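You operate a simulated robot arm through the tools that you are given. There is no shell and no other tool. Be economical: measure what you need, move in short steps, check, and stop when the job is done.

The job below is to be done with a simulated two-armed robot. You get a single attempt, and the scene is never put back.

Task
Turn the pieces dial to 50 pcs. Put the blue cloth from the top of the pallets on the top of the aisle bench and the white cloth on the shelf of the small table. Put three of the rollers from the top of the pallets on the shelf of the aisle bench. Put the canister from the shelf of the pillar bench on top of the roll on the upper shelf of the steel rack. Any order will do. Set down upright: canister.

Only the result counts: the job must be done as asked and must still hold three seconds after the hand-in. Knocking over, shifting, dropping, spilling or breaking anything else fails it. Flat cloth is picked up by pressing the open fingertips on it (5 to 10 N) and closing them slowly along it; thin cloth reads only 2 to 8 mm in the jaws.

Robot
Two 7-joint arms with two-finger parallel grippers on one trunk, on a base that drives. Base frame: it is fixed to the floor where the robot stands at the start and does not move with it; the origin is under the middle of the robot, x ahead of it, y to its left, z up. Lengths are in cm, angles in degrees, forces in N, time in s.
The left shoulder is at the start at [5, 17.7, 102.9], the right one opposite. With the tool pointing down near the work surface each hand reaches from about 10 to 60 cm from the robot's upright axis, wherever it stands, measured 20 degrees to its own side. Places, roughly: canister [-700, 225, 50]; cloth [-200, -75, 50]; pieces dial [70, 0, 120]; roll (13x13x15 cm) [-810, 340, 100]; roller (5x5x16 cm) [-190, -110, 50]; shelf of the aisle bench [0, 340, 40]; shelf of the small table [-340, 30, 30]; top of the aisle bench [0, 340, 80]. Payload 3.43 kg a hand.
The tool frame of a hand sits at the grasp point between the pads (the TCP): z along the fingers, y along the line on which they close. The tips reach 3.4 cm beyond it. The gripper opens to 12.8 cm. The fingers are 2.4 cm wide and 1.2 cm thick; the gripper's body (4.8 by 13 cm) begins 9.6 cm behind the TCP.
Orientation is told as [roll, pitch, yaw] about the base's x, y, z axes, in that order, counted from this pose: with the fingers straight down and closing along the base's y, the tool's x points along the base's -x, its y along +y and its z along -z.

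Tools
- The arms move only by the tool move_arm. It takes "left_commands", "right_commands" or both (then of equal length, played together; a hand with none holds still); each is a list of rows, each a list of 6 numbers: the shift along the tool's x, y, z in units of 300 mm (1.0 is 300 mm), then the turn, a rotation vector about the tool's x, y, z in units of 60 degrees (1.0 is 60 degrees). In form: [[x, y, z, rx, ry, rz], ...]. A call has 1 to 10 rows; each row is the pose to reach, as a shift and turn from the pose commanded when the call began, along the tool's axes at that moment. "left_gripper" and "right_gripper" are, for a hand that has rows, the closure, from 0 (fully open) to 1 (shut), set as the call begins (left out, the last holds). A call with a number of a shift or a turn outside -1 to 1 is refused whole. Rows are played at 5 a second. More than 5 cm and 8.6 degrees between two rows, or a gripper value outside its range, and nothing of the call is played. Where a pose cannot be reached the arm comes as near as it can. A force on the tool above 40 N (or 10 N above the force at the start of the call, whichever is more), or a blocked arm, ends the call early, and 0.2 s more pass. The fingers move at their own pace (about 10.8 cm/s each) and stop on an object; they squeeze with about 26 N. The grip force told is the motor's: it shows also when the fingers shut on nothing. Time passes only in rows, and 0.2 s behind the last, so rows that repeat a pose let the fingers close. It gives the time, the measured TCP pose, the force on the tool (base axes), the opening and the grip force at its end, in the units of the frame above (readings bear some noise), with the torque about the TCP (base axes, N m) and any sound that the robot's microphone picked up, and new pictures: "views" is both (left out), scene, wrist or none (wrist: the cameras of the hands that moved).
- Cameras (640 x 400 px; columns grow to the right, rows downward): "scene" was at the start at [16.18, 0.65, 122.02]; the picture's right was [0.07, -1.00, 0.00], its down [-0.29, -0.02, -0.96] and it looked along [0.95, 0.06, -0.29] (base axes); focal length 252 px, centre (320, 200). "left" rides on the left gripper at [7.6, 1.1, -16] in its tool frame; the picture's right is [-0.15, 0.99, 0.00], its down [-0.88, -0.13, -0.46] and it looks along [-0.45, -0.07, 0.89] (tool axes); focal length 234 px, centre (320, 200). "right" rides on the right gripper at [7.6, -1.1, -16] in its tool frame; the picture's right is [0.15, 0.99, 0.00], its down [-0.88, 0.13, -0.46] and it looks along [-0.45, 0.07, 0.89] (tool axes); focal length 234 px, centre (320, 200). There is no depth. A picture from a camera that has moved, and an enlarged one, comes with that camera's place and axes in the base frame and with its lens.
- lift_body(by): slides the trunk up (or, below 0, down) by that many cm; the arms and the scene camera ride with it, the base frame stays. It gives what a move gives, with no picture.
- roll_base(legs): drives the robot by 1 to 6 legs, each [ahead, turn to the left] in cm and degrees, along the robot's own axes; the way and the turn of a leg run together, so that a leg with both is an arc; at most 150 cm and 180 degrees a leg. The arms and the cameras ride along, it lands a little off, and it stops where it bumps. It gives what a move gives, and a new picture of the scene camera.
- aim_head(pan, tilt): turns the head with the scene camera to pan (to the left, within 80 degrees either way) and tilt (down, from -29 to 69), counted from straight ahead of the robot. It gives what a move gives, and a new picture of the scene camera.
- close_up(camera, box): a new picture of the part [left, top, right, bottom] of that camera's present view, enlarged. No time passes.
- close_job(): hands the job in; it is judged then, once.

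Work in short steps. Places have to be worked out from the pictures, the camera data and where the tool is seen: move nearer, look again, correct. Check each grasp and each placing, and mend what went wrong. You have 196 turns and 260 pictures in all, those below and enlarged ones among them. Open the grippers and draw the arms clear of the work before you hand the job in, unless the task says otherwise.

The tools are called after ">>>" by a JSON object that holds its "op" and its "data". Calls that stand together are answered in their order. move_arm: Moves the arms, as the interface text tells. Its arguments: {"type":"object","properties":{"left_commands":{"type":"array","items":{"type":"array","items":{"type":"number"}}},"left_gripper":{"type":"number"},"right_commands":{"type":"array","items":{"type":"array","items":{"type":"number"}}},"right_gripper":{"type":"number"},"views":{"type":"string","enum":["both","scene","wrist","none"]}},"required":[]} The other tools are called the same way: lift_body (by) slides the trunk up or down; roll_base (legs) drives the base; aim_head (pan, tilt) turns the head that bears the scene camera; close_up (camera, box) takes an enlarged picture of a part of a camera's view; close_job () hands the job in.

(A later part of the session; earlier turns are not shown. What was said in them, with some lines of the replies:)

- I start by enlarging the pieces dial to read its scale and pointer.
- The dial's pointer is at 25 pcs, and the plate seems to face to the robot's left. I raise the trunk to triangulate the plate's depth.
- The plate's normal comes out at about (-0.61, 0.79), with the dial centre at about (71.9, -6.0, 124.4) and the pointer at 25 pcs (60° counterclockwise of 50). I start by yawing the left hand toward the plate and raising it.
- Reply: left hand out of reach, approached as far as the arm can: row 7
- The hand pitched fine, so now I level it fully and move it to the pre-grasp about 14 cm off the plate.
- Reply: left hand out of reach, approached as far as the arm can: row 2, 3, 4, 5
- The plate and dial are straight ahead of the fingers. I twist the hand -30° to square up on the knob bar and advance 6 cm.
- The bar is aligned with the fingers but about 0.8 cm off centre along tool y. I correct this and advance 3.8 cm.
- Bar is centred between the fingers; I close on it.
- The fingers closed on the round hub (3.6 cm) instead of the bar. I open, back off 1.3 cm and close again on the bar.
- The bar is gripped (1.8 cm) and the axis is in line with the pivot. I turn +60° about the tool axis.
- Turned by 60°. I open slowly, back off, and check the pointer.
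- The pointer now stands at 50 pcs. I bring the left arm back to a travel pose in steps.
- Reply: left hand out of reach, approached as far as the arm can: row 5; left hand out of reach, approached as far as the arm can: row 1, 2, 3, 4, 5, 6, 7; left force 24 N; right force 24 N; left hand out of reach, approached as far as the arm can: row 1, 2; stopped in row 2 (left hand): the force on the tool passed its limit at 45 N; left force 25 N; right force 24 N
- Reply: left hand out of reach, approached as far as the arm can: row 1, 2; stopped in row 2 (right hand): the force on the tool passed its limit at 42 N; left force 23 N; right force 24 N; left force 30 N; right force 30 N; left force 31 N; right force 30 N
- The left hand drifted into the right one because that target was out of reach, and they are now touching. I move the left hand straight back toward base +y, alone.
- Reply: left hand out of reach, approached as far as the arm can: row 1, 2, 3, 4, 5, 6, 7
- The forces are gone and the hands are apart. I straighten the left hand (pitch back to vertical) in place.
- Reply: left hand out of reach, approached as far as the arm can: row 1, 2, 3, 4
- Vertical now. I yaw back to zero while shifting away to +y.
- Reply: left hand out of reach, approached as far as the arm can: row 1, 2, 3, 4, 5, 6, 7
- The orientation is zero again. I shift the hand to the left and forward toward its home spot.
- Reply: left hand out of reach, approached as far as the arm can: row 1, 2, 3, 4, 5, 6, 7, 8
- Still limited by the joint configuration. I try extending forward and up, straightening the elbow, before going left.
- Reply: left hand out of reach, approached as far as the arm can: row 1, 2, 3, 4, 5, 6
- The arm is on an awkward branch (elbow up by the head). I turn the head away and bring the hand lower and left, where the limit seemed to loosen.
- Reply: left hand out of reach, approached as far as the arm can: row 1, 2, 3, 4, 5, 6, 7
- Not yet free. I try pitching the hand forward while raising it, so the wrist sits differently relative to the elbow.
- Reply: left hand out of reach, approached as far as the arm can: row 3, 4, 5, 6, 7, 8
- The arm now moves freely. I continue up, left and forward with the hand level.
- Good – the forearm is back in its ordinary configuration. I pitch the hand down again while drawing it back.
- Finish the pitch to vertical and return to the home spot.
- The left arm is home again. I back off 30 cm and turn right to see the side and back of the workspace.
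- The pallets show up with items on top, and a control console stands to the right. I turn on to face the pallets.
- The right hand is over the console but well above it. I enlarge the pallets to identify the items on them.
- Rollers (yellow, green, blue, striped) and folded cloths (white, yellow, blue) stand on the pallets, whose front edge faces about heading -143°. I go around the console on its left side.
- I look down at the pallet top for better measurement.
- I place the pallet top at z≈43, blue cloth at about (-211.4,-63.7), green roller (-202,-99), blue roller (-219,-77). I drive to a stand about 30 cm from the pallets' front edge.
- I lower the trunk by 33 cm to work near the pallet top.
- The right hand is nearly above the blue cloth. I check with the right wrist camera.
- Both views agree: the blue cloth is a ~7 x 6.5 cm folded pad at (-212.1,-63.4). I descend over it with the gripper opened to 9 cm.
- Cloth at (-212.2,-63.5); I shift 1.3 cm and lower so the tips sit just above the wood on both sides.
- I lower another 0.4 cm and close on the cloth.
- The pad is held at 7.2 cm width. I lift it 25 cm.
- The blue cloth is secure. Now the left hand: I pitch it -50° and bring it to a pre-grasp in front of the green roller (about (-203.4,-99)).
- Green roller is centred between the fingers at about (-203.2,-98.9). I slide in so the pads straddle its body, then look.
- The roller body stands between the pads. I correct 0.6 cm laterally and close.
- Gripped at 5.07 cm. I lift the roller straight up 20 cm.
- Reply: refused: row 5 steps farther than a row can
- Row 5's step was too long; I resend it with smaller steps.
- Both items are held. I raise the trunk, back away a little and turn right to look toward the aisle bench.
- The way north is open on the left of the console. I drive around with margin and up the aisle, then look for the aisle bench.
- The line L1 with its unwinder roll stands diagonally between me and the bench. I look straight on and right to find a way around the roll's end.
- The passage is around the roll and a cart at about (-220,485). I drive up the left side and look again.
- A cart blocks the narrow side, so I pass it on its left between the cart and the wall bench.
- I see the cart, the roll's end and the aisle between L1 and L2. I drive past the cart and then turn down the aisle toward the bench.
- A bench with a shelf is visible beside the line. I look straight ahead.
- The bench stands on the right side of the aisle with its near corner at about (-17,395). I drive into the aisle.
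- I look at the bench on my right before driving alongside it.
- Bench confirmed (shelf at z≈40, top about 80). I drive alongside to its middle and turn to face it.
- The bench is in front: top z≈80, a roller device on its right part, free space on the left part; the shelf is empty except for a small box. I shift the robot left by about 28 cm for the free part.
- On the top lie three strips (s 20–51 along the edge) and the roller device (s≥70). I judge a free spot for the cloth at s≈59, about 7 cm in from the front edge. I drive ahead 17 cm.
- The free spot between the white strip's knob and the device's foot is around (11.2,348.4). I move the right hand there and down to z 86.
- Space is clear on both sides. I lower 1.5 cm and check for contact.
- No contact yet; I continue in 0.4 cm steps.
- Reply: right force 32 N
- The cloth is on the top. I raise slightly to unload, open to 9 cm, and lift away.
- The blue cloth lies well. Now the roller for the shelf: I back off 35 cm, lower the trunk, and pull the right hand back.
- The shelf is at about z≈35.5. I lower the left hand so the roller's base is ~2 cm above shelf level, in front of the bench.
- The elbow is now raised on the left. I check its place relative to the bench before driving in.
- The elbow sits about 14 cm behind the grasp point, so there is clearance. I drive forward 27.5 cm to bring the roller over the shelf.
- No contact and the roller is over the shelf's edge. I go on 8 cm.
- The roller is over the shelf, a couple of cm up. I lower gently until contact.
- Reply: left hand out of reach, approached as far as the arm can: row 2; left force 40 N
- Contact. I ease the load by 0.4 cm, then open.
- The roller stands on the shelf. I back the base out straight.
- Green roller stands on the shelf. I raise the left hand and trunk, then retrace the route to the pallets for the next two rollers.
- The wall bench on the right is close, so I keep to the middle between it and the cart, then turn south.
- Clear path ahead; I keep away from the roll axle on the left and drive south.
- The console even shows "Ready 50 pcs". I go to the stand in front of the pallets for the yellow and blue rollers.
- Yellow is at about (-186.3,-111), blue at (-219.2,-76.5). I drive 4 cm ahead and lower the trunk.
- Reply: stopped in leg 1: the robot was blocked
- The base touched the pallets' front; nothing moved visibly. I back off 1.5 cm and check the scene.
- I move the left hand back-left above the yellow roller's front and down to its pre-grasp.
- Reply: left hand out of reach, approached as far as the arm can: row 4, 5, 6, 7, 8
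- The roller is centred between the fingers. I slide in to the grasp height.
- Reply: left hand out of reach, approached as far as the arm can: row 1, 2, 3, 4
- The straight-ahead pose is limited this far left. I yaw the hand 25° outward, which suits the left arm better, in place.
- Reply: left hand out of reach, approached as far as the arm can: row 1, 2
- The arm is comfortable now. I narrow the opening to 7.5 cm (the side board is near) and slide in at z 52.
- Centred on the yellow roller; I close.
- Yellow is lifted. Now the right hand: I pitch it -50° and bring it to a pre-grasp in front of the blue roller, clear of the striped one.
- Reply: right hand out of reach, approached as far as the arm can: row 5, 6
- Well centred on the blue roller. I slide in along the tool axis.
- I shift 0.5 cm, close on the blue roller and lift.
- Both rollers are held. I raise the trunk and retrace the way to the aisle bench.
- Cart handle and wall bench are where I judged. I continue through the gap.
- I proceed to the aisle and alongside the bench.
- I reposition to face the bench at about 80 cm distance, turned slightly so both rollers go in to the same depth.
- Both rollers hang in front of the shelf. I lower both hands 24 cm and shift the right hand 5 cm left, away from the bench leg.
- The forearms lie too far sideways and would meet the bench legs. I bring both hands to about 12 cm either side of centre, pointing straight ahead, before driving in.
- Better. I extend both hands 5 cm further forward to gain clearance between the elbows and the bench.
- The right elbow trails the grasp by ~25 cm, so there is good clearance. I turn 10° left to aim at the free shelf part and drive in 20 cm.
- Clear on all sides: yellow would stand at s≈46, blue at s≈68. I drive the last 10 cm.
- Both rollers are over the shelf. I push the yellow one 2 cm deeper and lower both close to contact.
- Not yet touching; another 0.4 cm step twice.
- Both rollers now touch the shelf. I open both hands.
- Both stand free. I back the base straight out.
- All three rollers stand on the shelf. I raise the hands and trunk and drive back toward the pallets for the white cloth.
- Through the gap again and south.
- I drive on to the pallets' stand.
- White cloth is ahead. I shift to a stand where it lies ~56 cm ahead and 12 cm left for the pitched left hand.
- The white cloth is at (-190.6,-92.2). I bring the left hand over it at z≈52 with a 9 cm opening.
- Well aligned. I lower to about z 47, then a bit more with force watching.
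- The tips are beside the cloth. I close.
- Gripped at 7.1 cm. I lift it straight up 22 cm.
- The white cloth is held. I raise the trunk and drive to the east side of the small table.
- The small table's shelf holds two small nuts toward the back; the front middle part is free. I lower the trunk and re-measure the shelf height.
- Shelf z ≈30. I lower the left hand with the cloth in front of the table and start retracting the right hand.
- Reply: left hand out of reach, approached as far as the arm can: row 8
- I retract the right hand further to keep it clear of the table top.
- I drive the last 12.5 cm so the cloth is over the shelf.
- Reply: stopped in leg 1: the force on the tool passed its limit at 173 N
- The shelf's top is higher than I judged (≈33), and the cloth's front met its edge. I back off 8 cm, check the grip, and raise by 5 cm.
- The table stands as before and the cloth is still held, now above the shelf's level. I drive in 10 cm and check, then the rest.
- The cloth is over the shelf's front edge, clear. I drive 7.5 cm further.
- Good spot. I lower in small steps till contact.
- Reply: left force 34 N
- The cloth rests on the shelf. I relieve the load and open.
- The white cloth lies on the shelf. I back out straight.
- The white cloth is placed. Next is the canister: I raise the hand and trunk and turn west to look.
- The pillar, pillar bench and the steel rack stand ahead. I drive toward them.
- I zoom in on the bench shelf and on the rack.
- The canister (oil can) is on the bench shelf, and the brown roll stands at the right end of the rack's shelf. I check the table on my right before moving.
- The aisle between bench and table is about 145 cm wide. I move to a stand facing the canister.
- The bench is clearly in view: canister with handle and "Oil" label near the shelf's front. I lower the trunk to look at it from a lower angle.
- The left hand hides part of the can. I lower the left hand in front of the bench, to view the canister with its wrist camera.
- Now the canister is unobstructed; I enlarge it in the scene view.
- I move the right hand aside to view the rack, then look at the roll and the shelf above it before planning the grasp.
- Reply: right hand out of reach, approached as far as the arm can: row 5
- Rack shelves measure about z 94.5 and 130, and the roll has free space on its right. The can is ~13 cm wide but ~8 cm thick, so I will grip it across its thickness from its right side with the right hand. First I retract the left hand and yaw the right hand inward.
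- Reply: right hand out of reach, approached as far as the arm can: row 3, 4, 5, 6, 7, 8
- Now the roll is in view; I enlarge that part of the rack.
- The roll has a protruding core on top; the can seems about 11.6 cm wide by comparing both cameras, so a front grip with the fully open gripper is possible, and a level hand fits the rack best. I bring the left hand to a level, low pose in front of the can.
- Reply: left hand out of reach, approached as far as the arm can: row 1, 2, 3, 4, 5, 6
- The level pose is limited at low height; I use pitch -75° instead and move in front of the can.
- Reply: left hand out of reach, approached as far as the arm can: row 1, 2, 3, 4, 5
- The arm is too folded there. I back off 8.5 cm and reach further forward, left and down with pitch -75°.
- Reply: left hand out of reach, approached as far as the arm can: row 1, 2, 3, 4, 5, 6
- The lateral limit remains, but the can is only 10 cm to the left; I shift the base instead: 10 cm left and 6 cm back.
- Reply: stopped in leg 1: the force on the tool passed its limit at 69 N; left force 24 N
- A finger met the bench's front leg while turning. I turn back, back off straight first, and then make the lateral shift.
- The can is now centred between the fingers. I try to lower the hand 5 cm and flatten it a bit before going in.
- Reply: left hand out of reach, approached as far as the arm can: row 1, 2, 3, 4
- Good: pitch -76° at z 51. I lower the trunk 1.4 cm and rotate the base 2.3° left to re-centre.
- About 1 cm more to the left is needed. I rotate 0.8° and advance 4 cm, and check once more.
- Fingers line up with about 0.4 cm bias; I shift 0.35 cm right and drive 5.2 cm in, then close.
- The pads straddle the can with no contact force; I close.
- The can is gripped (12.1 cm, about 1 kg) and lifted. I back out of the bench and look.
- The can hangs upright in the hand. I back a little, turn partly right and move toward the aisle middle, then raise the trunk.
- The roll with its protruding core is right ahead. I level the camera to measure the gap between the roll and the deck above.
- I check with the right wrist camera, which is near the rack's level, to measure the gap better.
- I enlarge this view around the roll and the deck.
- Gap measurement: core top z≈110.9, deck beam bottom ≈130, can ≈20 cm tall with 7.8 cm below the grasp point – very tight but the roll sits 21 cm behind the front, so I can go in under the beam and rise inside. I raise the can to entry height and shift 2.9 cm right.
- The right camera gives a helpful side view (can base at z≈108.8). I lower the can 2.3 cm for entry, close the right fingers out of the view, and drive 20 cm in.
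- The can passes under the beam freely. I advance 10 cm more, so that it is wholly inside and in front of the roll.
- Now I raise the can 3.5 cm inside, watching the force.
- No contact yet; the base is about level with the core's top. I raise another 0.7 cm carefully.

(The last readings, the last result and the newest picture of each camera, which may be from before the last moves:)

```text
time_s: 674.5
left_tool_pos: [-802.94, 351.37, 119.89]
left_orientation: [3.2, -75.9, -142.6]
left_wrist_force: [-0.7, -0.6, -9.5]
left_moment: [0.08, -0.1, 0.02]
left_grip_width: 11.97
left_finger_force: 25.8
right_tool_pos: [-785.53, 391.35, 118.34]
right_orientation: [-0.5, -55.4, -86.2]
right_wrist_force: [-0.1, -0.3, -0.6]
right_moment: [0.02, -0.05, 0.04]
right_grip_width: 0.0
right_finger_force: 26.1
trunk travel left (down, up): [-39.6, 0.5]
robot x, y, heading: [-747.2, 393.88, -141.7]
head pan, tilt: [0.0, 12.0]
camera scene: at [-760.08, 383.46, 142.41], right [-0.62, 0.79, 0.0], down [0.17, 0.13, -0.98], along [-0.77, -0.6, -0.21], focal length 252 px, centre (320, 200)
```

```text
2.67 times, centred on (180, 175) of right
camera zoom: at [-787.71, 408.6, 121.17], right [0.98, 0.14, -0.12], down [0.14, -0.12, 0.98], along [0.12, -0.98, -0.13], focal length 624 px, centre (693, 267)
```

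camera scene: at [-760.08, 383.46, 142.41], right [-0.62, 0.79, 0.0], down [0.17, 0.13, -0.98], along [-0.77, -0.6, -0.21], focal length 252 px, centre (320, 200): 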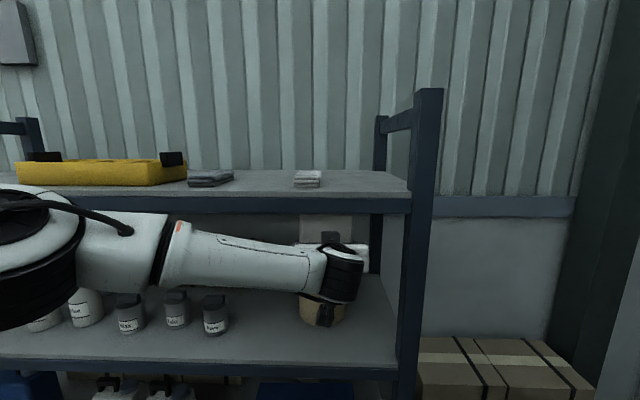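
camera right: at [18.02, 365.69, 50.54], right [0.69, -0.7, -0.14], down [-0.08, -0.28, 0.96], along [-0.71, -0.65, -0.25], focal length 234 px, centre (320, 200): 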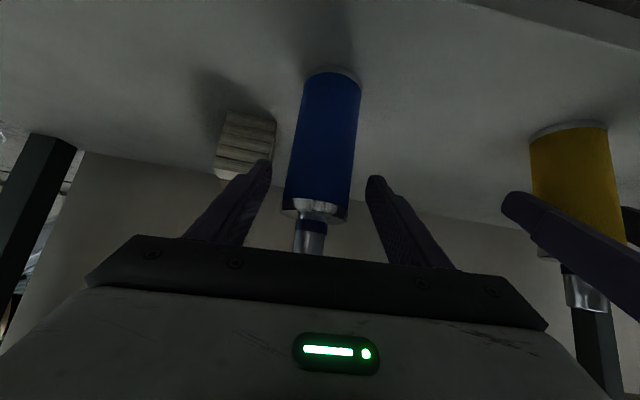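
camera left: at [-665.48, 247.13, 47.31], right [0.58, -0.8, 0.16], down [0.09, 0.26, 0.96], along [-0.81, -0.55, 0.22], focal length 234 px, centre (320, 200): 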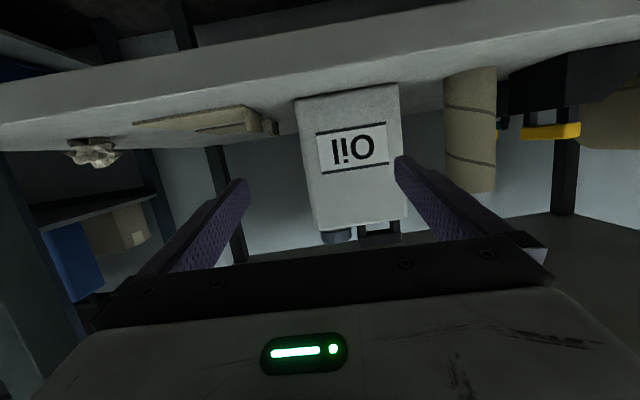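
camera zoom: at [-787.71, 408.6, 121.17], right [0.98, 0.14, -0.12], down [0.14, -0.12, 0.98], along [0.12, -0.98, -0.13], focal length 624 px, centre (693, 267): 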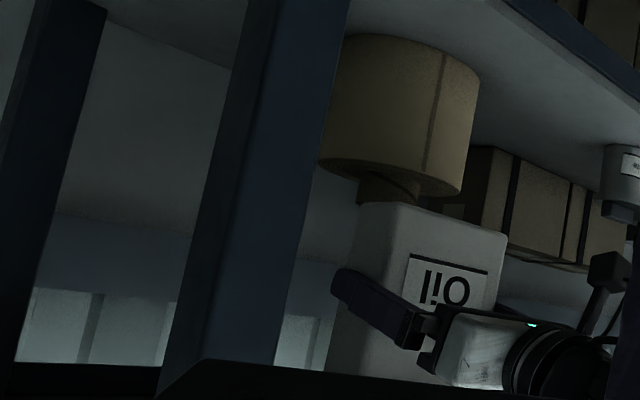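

No contact. I now advance by the arm in small steps over the core, checking force.

>>> {"op": "move_arm", "data": {"left_commands": [[-0.008, 0, 0.032, 0, 0, 0], [-0.016, 0, 0.065, 0, 0, 0]], "views": "none"}}

>>> {"op": "move_arm", "data": {"left_commands": [[-0.008, 0, 0.032, 0, 0, 0], [-0.016, 0, 0.065, 0, 0, 0]], "views": "none"}}

>>> {"op": "close_up", "data": {"camera": "right", "box": [60, 100, 300, 250]}}

```text
time_s: 675.1
left_tool_pos: [-804.53, 350.2, 119.76]
left_orientation: [3.1, -75.8, -142.4]
left_wrist_force: [0.0, 0.1, -7.9]
left_moment: [0.07, -0.11, -0.01]
left_grip_width: 11.99
left_finger_force: 26.2
right_tool_pos: [-785.47, 391.44, 118.47]
right_orientation: [-0.5, -55.3, -86.3]
right_wrist_force: [0.6, -0.2, -0.3]
right_moment: [0.01, 0.02, 0.0]
right_grip_width: 0.0
right_finger_force: 25.9
trunk travel left (down, up): [-39.6, 0.5]
robot x, y, heading: [-747.13, 394.01, -141.6]
head pan, tilt: [0.0, 12.0]
```

```text
time_s: 675.7
left_tool_pos: [-805.95, 348.79, 119.87]
left_orientation: [3.3, -75.8, -142.7]
left_wrist_force: [-0.7, 0.2, -8.9]
left_moment: [0.06, -0.12, 0.0]
left_grip_width: 11.98
left_finger_force: 26.1
right_tool_pos: [-785.47, 391.39, 118.45]
right_orientation: [-0.5, -55.4, -86.3]
right_wrist_force: [0.0, 0.7, -0.2]
right_moment: [0.02, -0.01, -0.03]
right_grip_width: 0.01
right_finger_force: 26.0
trunk travel left (down, up): [-39.6, 0.5]
robot x, y, heading: [-746.73, 393.52, -141.9]
head pan, tilt: [0.0, 12.0]
```

```text
2.67 times, centred on (180, 175) of right
camera zoom: at [-787.63, 408.66, 121.19], right [0.98, 0.14, -0.13], down [0.14, -0.12, 0.98], along [0.12, -0.98, -0.13], focal length 624 px, centre (693, 267)
```

zoom: 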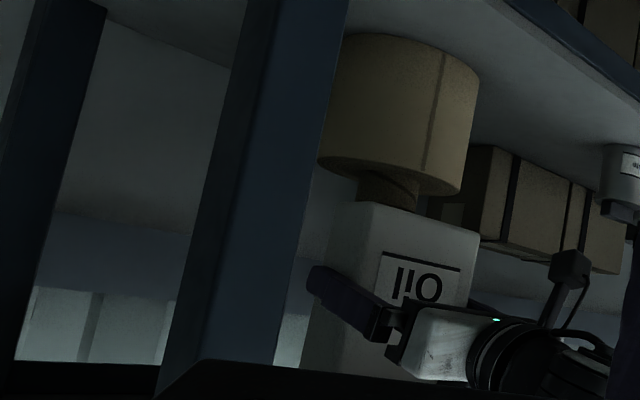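

Still free. The core centre is about 4.8 cm further and 0.5 cm left of the can's centre; I advance in two steps.

>>> {"op": "move_arm", "data": {"left_commands": [[-0.01, 0.008, 0.04, 0, 0, 0], [-0.02, 0.016, 0.08, 0, 0, 0]], "views": "none"}}

>>> {"op": "move_arm", "data": {"left_commands": [[-0.01, 0, 0.04, 0, 0, 0], [-0.019, 0, 0.077, 0, 0, 0]], "views": "scene"}}

>>> {"op": "close_up", "data": {"camera": "right", "box": [60, 100, 300, 250]}}

```text
time_s: 676.3
left_tool_pos: [-807.43, 346.86, 119.83]
left_orientation: [3.3, -75.9, -142.7]
left_wrist_force: [-0.3, -0.8, -8.9]
left_moment: [0.1, -0.13, 0.01]
left_grip_width: 12.0
left_finger_force: 26.2
right_tool_pos: [-785.48, 391.41, 118.4]
right_orientation: [-0.5, -55.4, -86.4]
right_wrist_force: [1.3, 0.5, 0.2]
right_moment: [-0.04, 0.0, -0.04]
right_grip_width: 0.0
right_finger_force: 25.8
trunk travel left (down, up): [-39.6, 0.5]
robot x, y, heading: [-746.7, 393.69, -141.8]
head pan, tilt: [0.0, 12.0]
```

```text
time_s: 676.9
left_tool_pos: [-809.09, 345.3, 119.88]
left_orientation: [3.1, -75.8, -142.3]
left_wrist_force: [-0.4, 1.0, -8.8]
left_moment: [0.09, -0.07, -0.02]
left_grip_width: 11.98
left_finger_force: 26.3
right_tool_pos: [-785.5, 391.5, 118.4]
right_orientation: [-0.5, -55.4, -86.2]
right_wrist_force: [-0.2, -0.6, 0.2]
right_moment: [0.02, 0.01, -0.01]
right_grip_width: 0.04
right_finger_force: 26.2
trunk travel left (down, up): [-39.6, 0.5]
robot x, y, heading: [-747.03, 393.55, -142.0]
head pan, tilt: [0.0, 12.0]
camera scene: at [-759.98, 383.52, 142.43], right [-0.62, 0.79, 0.0], down [0.16, 0.13, -0.98], along [-0.77, -0.6, -0.21], focal length 252 px, centre (320, 200)
```

scene: 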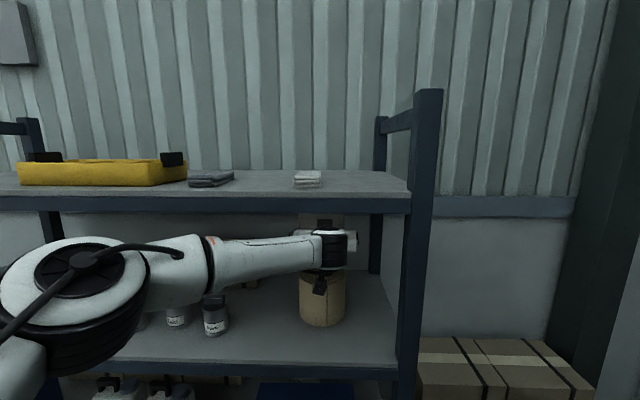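

```text
2.67 times, centred on (180, 175) of right
camera zoom: at [-787.63, 408.65, 121.19], right [0.98, 0.14, -0.13], down [0.14, -0.12, 0.98], along [0.12, -0.98, -0.13], focal length 624 px, centre (693, 267)
```

zoom: 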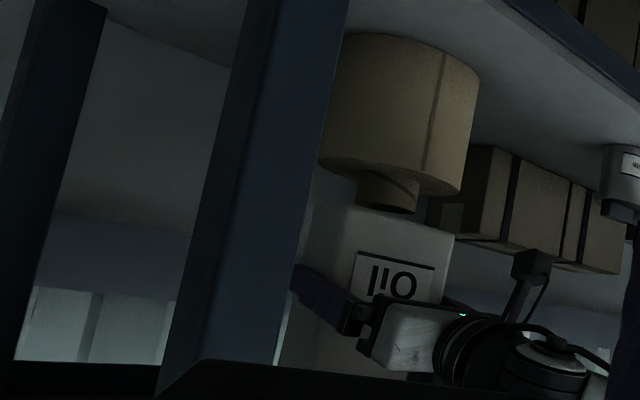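

The can is over the core with a small gap; by the side view it is about 1.3 cm too deep. I pull back 1.3 cm and lower until it bears on the core.

>>> {"op": "move_arm", "data": {"left_commands": [[0.005, 0, -0.021, 0, 0, 0], [0.0105, 0, -0.042, 0, 0, 0], [0.0185, 0, -0.04, 0, 0, 0]], "views": "none"}}

>>> {"op": "move_arm", "data": {"left_commands": [[0.006, 0, 0.0015, 0, 0, 0], [0.012, 0, 0.003, 0, 0, 0]], "views": "none"}}

>>> {"op": "close_up", "data": {"camera": "right", "box": [60, 100, 300, 250]}}

```text
time_s: 677.7
left_tool_pos: [-808.32, 346.14, 119.69]
left_orientation: [3.2, -75.9, -142.6]
left_wrist_force: [0.0, 0.0, -9.8]
left_moment: [0.08, -0.1, 0.0]
left_grip_width: 11.99
left_finger_force: 25.9
right_tool_pos: [-785.43, 391.44, 118.28]
right_orientation: [-0.5, -55.4, -86.4]
right_wrist_force: [-0.2, -0.2, -0.2]
right_moment: [0.03, 0.02, -0.02]
right_grip_width: 0.0
right_finger_force: 26.0
trunk travel left (down, up): [-39.6, 0.5]
robot x, y, heading: [-746.92, 393.66, -142.0]
head pan, tilt: [0.0, 12.0]
```

```text
time_s: 678.3
left_tool_pos: [-808.29, 346.18, 119.33]
left_orientation: [3.2, -75.8, -142.4]
left_wrist_force: [-0.2, -0.8, -9.6]
left_moment: [0.08, -0.12, -0.01]
left_grip_width: 12.02
left_finger_force: 26.2
right_tool_pos: [-785.47, 391.44, 118.44]
right_orientation: [-0.5, -55.4, -86.3]
right_wrist_force: [0.3, 0.8, 0.2]
right_moment: [-0.02, -0.04, -0.02]
right_grip_width: 0.02
right_finger_force: 26.6
trunk travel left (down, up): [-39.6, 0.5]
robot x, y, heading: [-747.18, 393.68, -142.0]
head pan, tilt: [0.0, 12.0]
```

```text
2.67 times, centred on (180, 175) of right
camera zoom: at [-787.63, 408.66, 121.19], right [0.98, 0.14, -0.13], down [0.14, -0.12, 0.98], along [0.12, -0.98, -0.13], focal length 624 px, centre (693, 267)
```

zoom: 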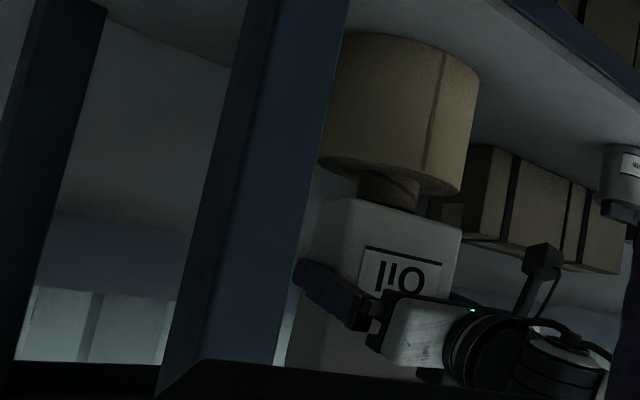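

Now the can's centre matches the core within about 0.5 cm. I lower in small steps until the weight transfers.

>>> {"op": "move_arm", "data": {"left_commands": [[0.005, 0, 0.00125, 0, 0, 0], [0.01, 0, 0.0025, 0, 0, 0]], "views": "none"}}

>>> {"op": "move_arm", "data": {"left_commands": [[0.005, 0, 0.00125, 0, 0, 0], [0.01, 0, 0.0025, 0, 0, 0]], "views": "none"}}

>>> {"op": "move_arm", "data": {"left_commands": [[0.005, 0, 0.00125, 0, 0, 0], [0.01, 0, 0.0025, 0, 0, 0]], "views": "none"}}

```text
time_s: 678.9
left_tool_pos: [-808.2, 346.14, 119.0]
left_orientation: [3.0, -75.8, -142.5]
left_wrist_force: [-0.4, 0.0, -8.8]
left_moment: [0.08, -0.05, 0.03]
left_grip_width: 11.99
left_finger_force: 26.1
right_tool_pos: [-785.44, 391.37, 118.41]
right_orientation: [-0.5, -55.4, -86.4]
right_wrist_force: [0.2, 0.5, -0.3]
right_moment: [0.03, -0.02, -0.03]
right_grip_width: 0.0
right_finger_force: 26.2
trunk travel left (down, up): [-39.6, 0.5]
robot x, y, heading: [-746.85, 393.56, -141.9]
head pan, tilt: [0.0, 12.0]
```

```text
time_s: 679.5
left_tool_pos: [-808.19, 346.17, 118.92]
left_orientation: [3.1, -75.9, -142.5]
left_wrist_force: [0.5, 0.5, -5.2]
left_moment: [0.09, 0.05, -0.06]
left_grip_width: 12.0
left_finger_force: 26.0
right_tool_pos: [-785.52, 391.49, 118.41]
right_orientation: [-0.6, -55.4, -86.2]
right_wrist_force: [0.2, 0.4, 0.0]
right_moment: [0.02, -0.05, -0.01]
right_grip_width: 0.0
right_finger_force: 25.8
trunk travel left (down, up): [-39.6, 0.5]
robot x, y, heading: [-746.83, 393.56, -142.1]
head pan, tilt: [0.0, 12.0]
```

```text
time_s: 680.1
left_tool_pos: [-808.2, 346.08, 118.78]
left_orientation: [3.1, -76.1, -142.3]
left_wrist_force: [-4.3, -1.4, 5.4]
left_moment: [-0.02, 0.92, 0.0]
left_grip_width: 11.99
left_finger_force: 25.8
right_tool_pos: [-785.37, 391.52, 118.46]
right_orientation: [-0.7, -55.4, -86.2]
right_wrist_force: [-0.1, -0.1, 0.5]
right_moment: [-0.03, -0.01, 0.01]
right_grip_width: 0.0
right_finger_force: 25.9
trunk travel left (down, up): [-39.6, 0.5]
robot x, y, heading: [-746.86, 393.82, -142.1]
head pan, tilt: [0.0, 12.0]
```

The can bears on the core. I relieve the push by 0.1 cm and open fully.

>>> {"op": "move_arm", "data": {"left_commands": [[-0.004, 0, -0.001, 0, 0, 0], [-0.004, 0, -0.001, 0, 0, 0]], "views": "none"}}

>>> {"op": "move_arm", "data": {"left_commands": [[0, 0, 0, 0, 0, 0], [0, 0, 0, 0, 0, 0], [0, 0, 0, 0, 0, 0]], "left_gripper": 0.0, "views": "scene"}}

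>>> {"op": "close_up", "data": {"camera": "right", "box": [60, 100, 300, 250]}}

```text
time_s: 680.7
left_tool_pos: [-807.96, 346.18, 118.86]
left_orientation: [3.1, -76.0, -142.4]
left_wrist_force: [-4.8, -2.3, 9.0]
left_moment: [-0.06, 1.1, 0.12]
left_grip_width: 12.0
left_finger_force: 26.1
right_tool_pos: [-785.39, 391.49, 118.42]
right_orientation: [-0.5, -55.5, -86.1]
right_wrist_force: [0.3, 0.1, -0.5]
right_moment: [0.01, -0.05, -0.04]
right_grip_width: 0.01
right_finger_force: 25.7
trunk travel left (down, up): [-39.6, 0.5]
robot x, y, heading: [-747.35, 393.84, -141.7]
head pan, tilt: [0.0, 12.0]
```

```text
time_s: 681.5
left_tool_pos: [-808.19, 346.2, 118.62]
left_orientation: [3.2, -75.9, -142.6]
left_wrist_force: [0.0, -0.5, 0.4]
left_moment: [-0.01, 0.03, -0.02]
left_grip_width: 12.82
left_finger_force: 0.0
right_tool_pos: [-785.35, 391.49, 118.44]
right_orientation: [-0.5, -55.5, -86.2]
right_wrist_force: [-0.1, 0.2, 0.0]
right_moment: [-0.03, -0.01, 0.03]
right_grip_width: 0.0
right_finger_force: 25.9
trunk travel left (down, up): [-39.6, 0.5]
robot x, y, heading: [-746.79, 393.83, -142.0]
head pan, tilt: [0.0, 12.0]
camera scene: at [-759.86, 383.62, 142.45], right [-0.62, 0.79, 0.0], down [0.16, 0.13, -0.98], along [-0.77, -0.6, -0.21], focal length 252 px, centre (320, 200)
```

scene: 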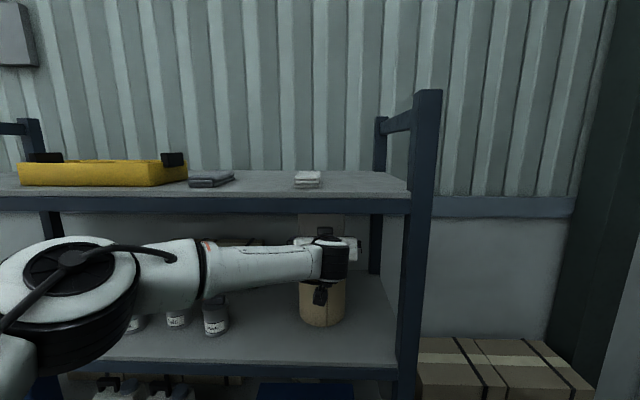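

```text
2.67 times, centred on (180, 175) of right
camera zoom: at [-787.54, 408.73, 121.22], right [0.98, 0.14, -0.13], down [0.14, -0.12, 0.98], along [0.12, -0.98, -0.13], focal length 624 px, centre (693, 267)
```

zoom: 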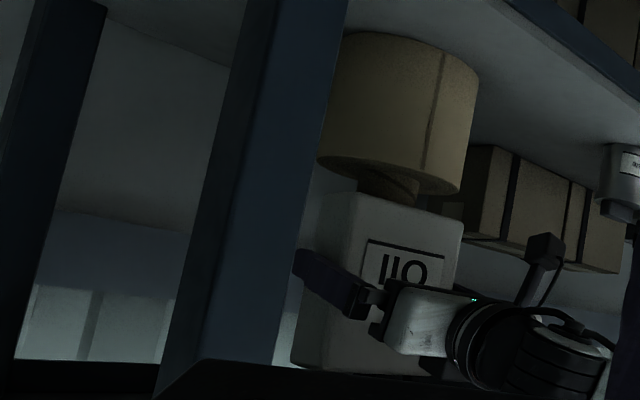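

The can stands by itself. I withdraw the fingers horizontally in small steps, watching the force.

>>> {"op": "move_arm", "data": {"left_commands": [[0.004, 0, -0.016, 0, 0, 0], [0.008, 0, -0.032, 0, 0, 0], [0.012, 0, -0.048, 0, 0, 0], [0.016, 0, -0.064, 0, 0, 0]], "views": "none"}}

>>> {"op": "close_up", "data": {"camera": "right", "box": [60, 100, 300, 250]}}

```text
time_s: 682.5
left_tool_pos: [-806.56, 347.63, 118.61]
left_orientation: [3.1, -75.9, -142.5]
left_wrist_force: [-0.2, -0.4, 0.5]
left_moment: [0.0, 0.01, -0.02]
left_grip_width: 12.8
left_finger_force: 0.1
right_tool_pos: [-785.42, 391.49, 118.4]
right_orientation: [-0.6, -55.5, -86.2]
right_wrist_force: [-0.6, 0.3, 0.4]
right_moment: [-0.02, 0.04, 0.01]
right_grip_width: 0.0
right_finger_force: 25.6
trunk travel left (down, up): [-39.6, 0.5]
robot x, y, heading: [-747.26, 393.78, -142.1]
head pan, tilt: [0.0, 12.0]
```

```text
2.67 times, centred on (180, 175) of right
camera zoom: at [-787.53, 408.73, 121.23], right [0.98, 0.14, -0.13], down [0.14, -0.12, 0.98], along [0.12, -0.98, -0.13], focal length 624 px, centre (693, 267)
```

zoom: 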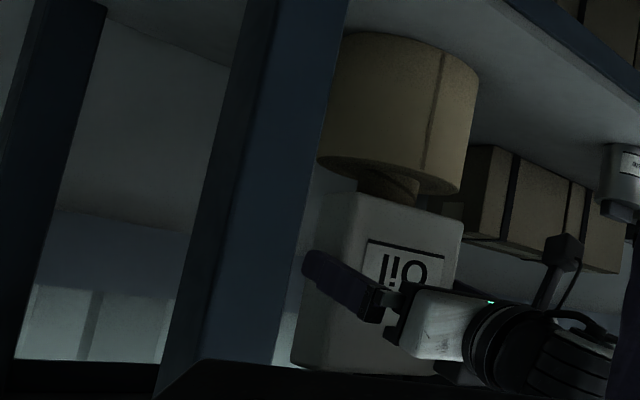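

The can stays put. I pull out the rest by arm and then back the base away.

>>> {"op": "move_arm", "data": {"left_commands": [[0.008, 0, -0.032, 0, 0, 0], [0.016, 0, -0.064, 0, 0, 0], [0.026, 0, -0.105, 0, 0, 0], [0.04, 0, -0.16, 0, 0, 0], [0.05, 0, -0.2, 0, 0, 0]], "views": "none"}}

>>> {"op": "roll_base", "data": {"legs": [[-32, 0]]}}

>>> {"op": "close_up", "data": {"camera": "scene", "box": [240, 150, 400, 290]}}

>>> {"op": "close_up", "data": {"camera": "right", "box": [0, 80, 240, 280]}}

```text
time_s: 683.7
left_tool_pos: [-802.04, 351.47, 118.74]
left_orientation: [3.3, -75.9, -142.7]
left_wrist_force: [-0.2, 0.4, -0.3]
left_moment: [0.02, 0.0, 0.01]
left_grip_width: 12.8
left_finger_force: 0.0
right_tool_pos: [-785.39, 391.47, 118.39]
right_orientation: [-0.6, -55.5, -86.2]
right_wrist_force: [-0.1, 0.4, -0.5]
right_moment: [0.0, 0.02, 0.01]
right_grip_width: 0.0
right_finger_force: 25.5
trunk travel left (down, up): [-39.6, 0.5]
robot x, y, heading: [-746.9, 393.65, -141.9]
head pan, tilt: [0.0, 12.0]
```

```text
time_s: 685.9
left_tool_pos: [-776.56, 371.34, 118.61]
left_orientation: [3.3, -75.9, -142.5]
left_wrist_force: [0.6, 0.2, -0.2]
left_moment: [0.0, 0.02, -0.02]
left_grip_width: 12.8
left_finger_force: 0.0
right_tool_pos: [-759.95, 411.36, 118.46]
right_orientation: [-0.6, -55.5, -86.0]
right_wrist_force: [0.4, 0.0, 0.3]
right_moment: [-0.03, 0.02, 0.0]
right_grip_width: 0.02
right_finger_force: 26.1
trunk travel left (down, up): [-39.6, 0.5]
robot x, y, heading: [-721.67, 413.61, -142.0]
head pan, tilt: [0.0, 12.0]
camera scene: at [-734.44, 403.57, 142.46], right [-0.62, 0.79, 0.0], down [0.16, 0.13, -0.98], along [-0.77, -0.61, -0.21], focal length 252 px, centre (320, 200)
```

scene: 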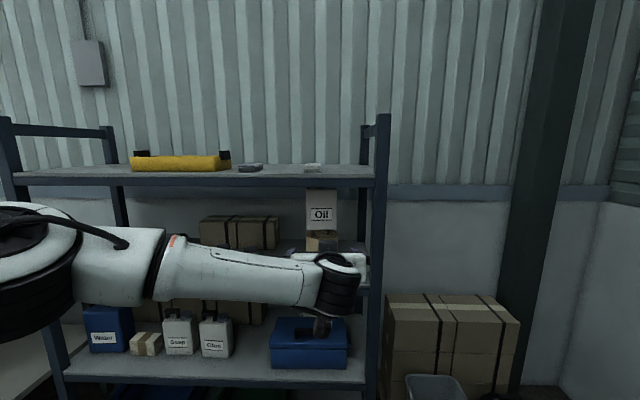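

```text
2.86 times, centred on (320, 220) of scene
camera zoom: at [-734.44, 403.57, 142.46], right [-0.62, 0.79, 0.0], down [0.16, 0.13, -0.98], along [-0.77, -0.61, -0.21], focal length 721 px, centre (320, 143)
```

zoom: 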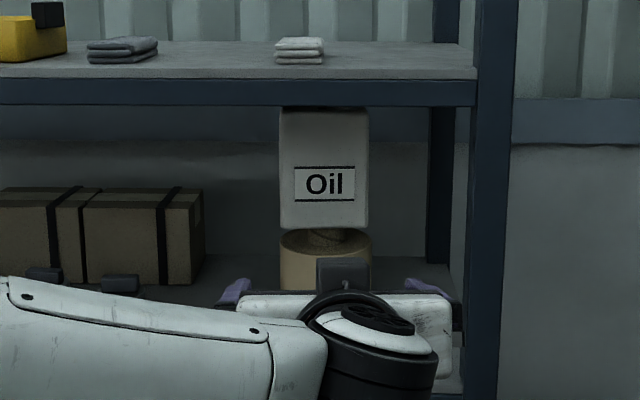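

```text
2.00 times, centred on (120, 180) of right
camera zoom: at [-762.17, 428.63, 121.24], right [0.98, 0.14, -0.13], down [0.14, -0.12, 0.98], along [0.13, -0.98, -0.13], focal length 468 px, centre (720, 240)
```

zoom: 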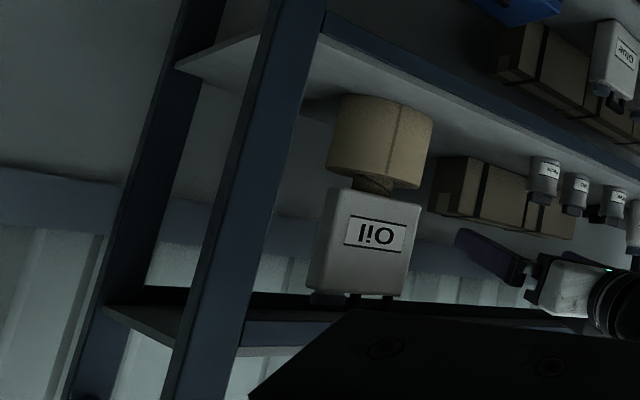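

The canister stands upright on the roll. I open the right gripper as well and give it a final moment to confirm stability.

>>> {"op": "move_arm", "data": {"right_commands": [[0, 0, 0, 0, 0, 0], [0, 0, 0, 0, 0, 0], [0, 0, 0, 0, 0, 0], [0, 0, 0, 0, 0, 0]], "right_gripper": 0.0, "views": "scene"}}

```text
time_s: 686.9
left_tool_pos: [-776.54, 371.34, 118.48]
left_orientation: [3.2, -76.0, -142.5]
left_wrist_force: [-0.2, 0.4, 0.4]
left_moment: [0.0, -0.02, 0.0]
left_grip_width: 12.79
left_finger_force: 0.1
right_tool_pos: [-760.02, 411.29, 118.4]
right_orientation: [-0.6, -55.4, -86.1]
right_wrist_force: [0.4, 0.7, -0.5]
right_moment: [-0.01, 0.03, 0.01]
right_grip_width: 12.84
right_finger_force: 0.2
trunk travel left (down, up): [-39.6, 0.5]
robot x, y, heading: [-721.49, 413.28, -141.9]
head pan, tilt: [0.0, 12.0]
camera scene: at [-734.5, 403.53, 142.45], right [-0.62, 0.79, 0.0], down [0.16, 0.13, -0.98], along [-0.77, -0.61, -0.21], focal length 252 px, centre (320, 200)
```

scene: 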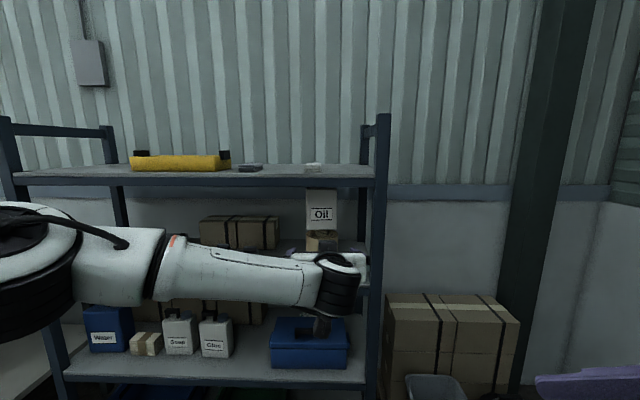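

All parts are done and stable, both grippers are open and clear; I hand the job in.

>>> {"op": "close_job", "data": {}}

```text
The job is handed in.
```

I finished every part of the job and handed it in, but there were three bumps along the way, and I couldn't measure whether any of them shifted something.

- **Dial:** it points at 50 pcs, and the console display appeared to agree.
- **Blue cloth:** on top of the aisle bench.
- **White cloth:** on the shelf of the small table.
- **Rollers:** green, yellow and blue stand on the shelf of the aisle bench.
- **Canister:** it stands upright on the roll's narrow core on the upper shelf of the rack. The gap under the deck above was very tight.
- **Bumps:** nothing looked moved in the pictures after any of these.
    - The robot's base touched the pallets.
    - The white cloth, held in the gripper, hit the edge of the small table's shelf; the force peaked at 173 N.
    - A finger caught a leg of the pillar bench at 69 N.
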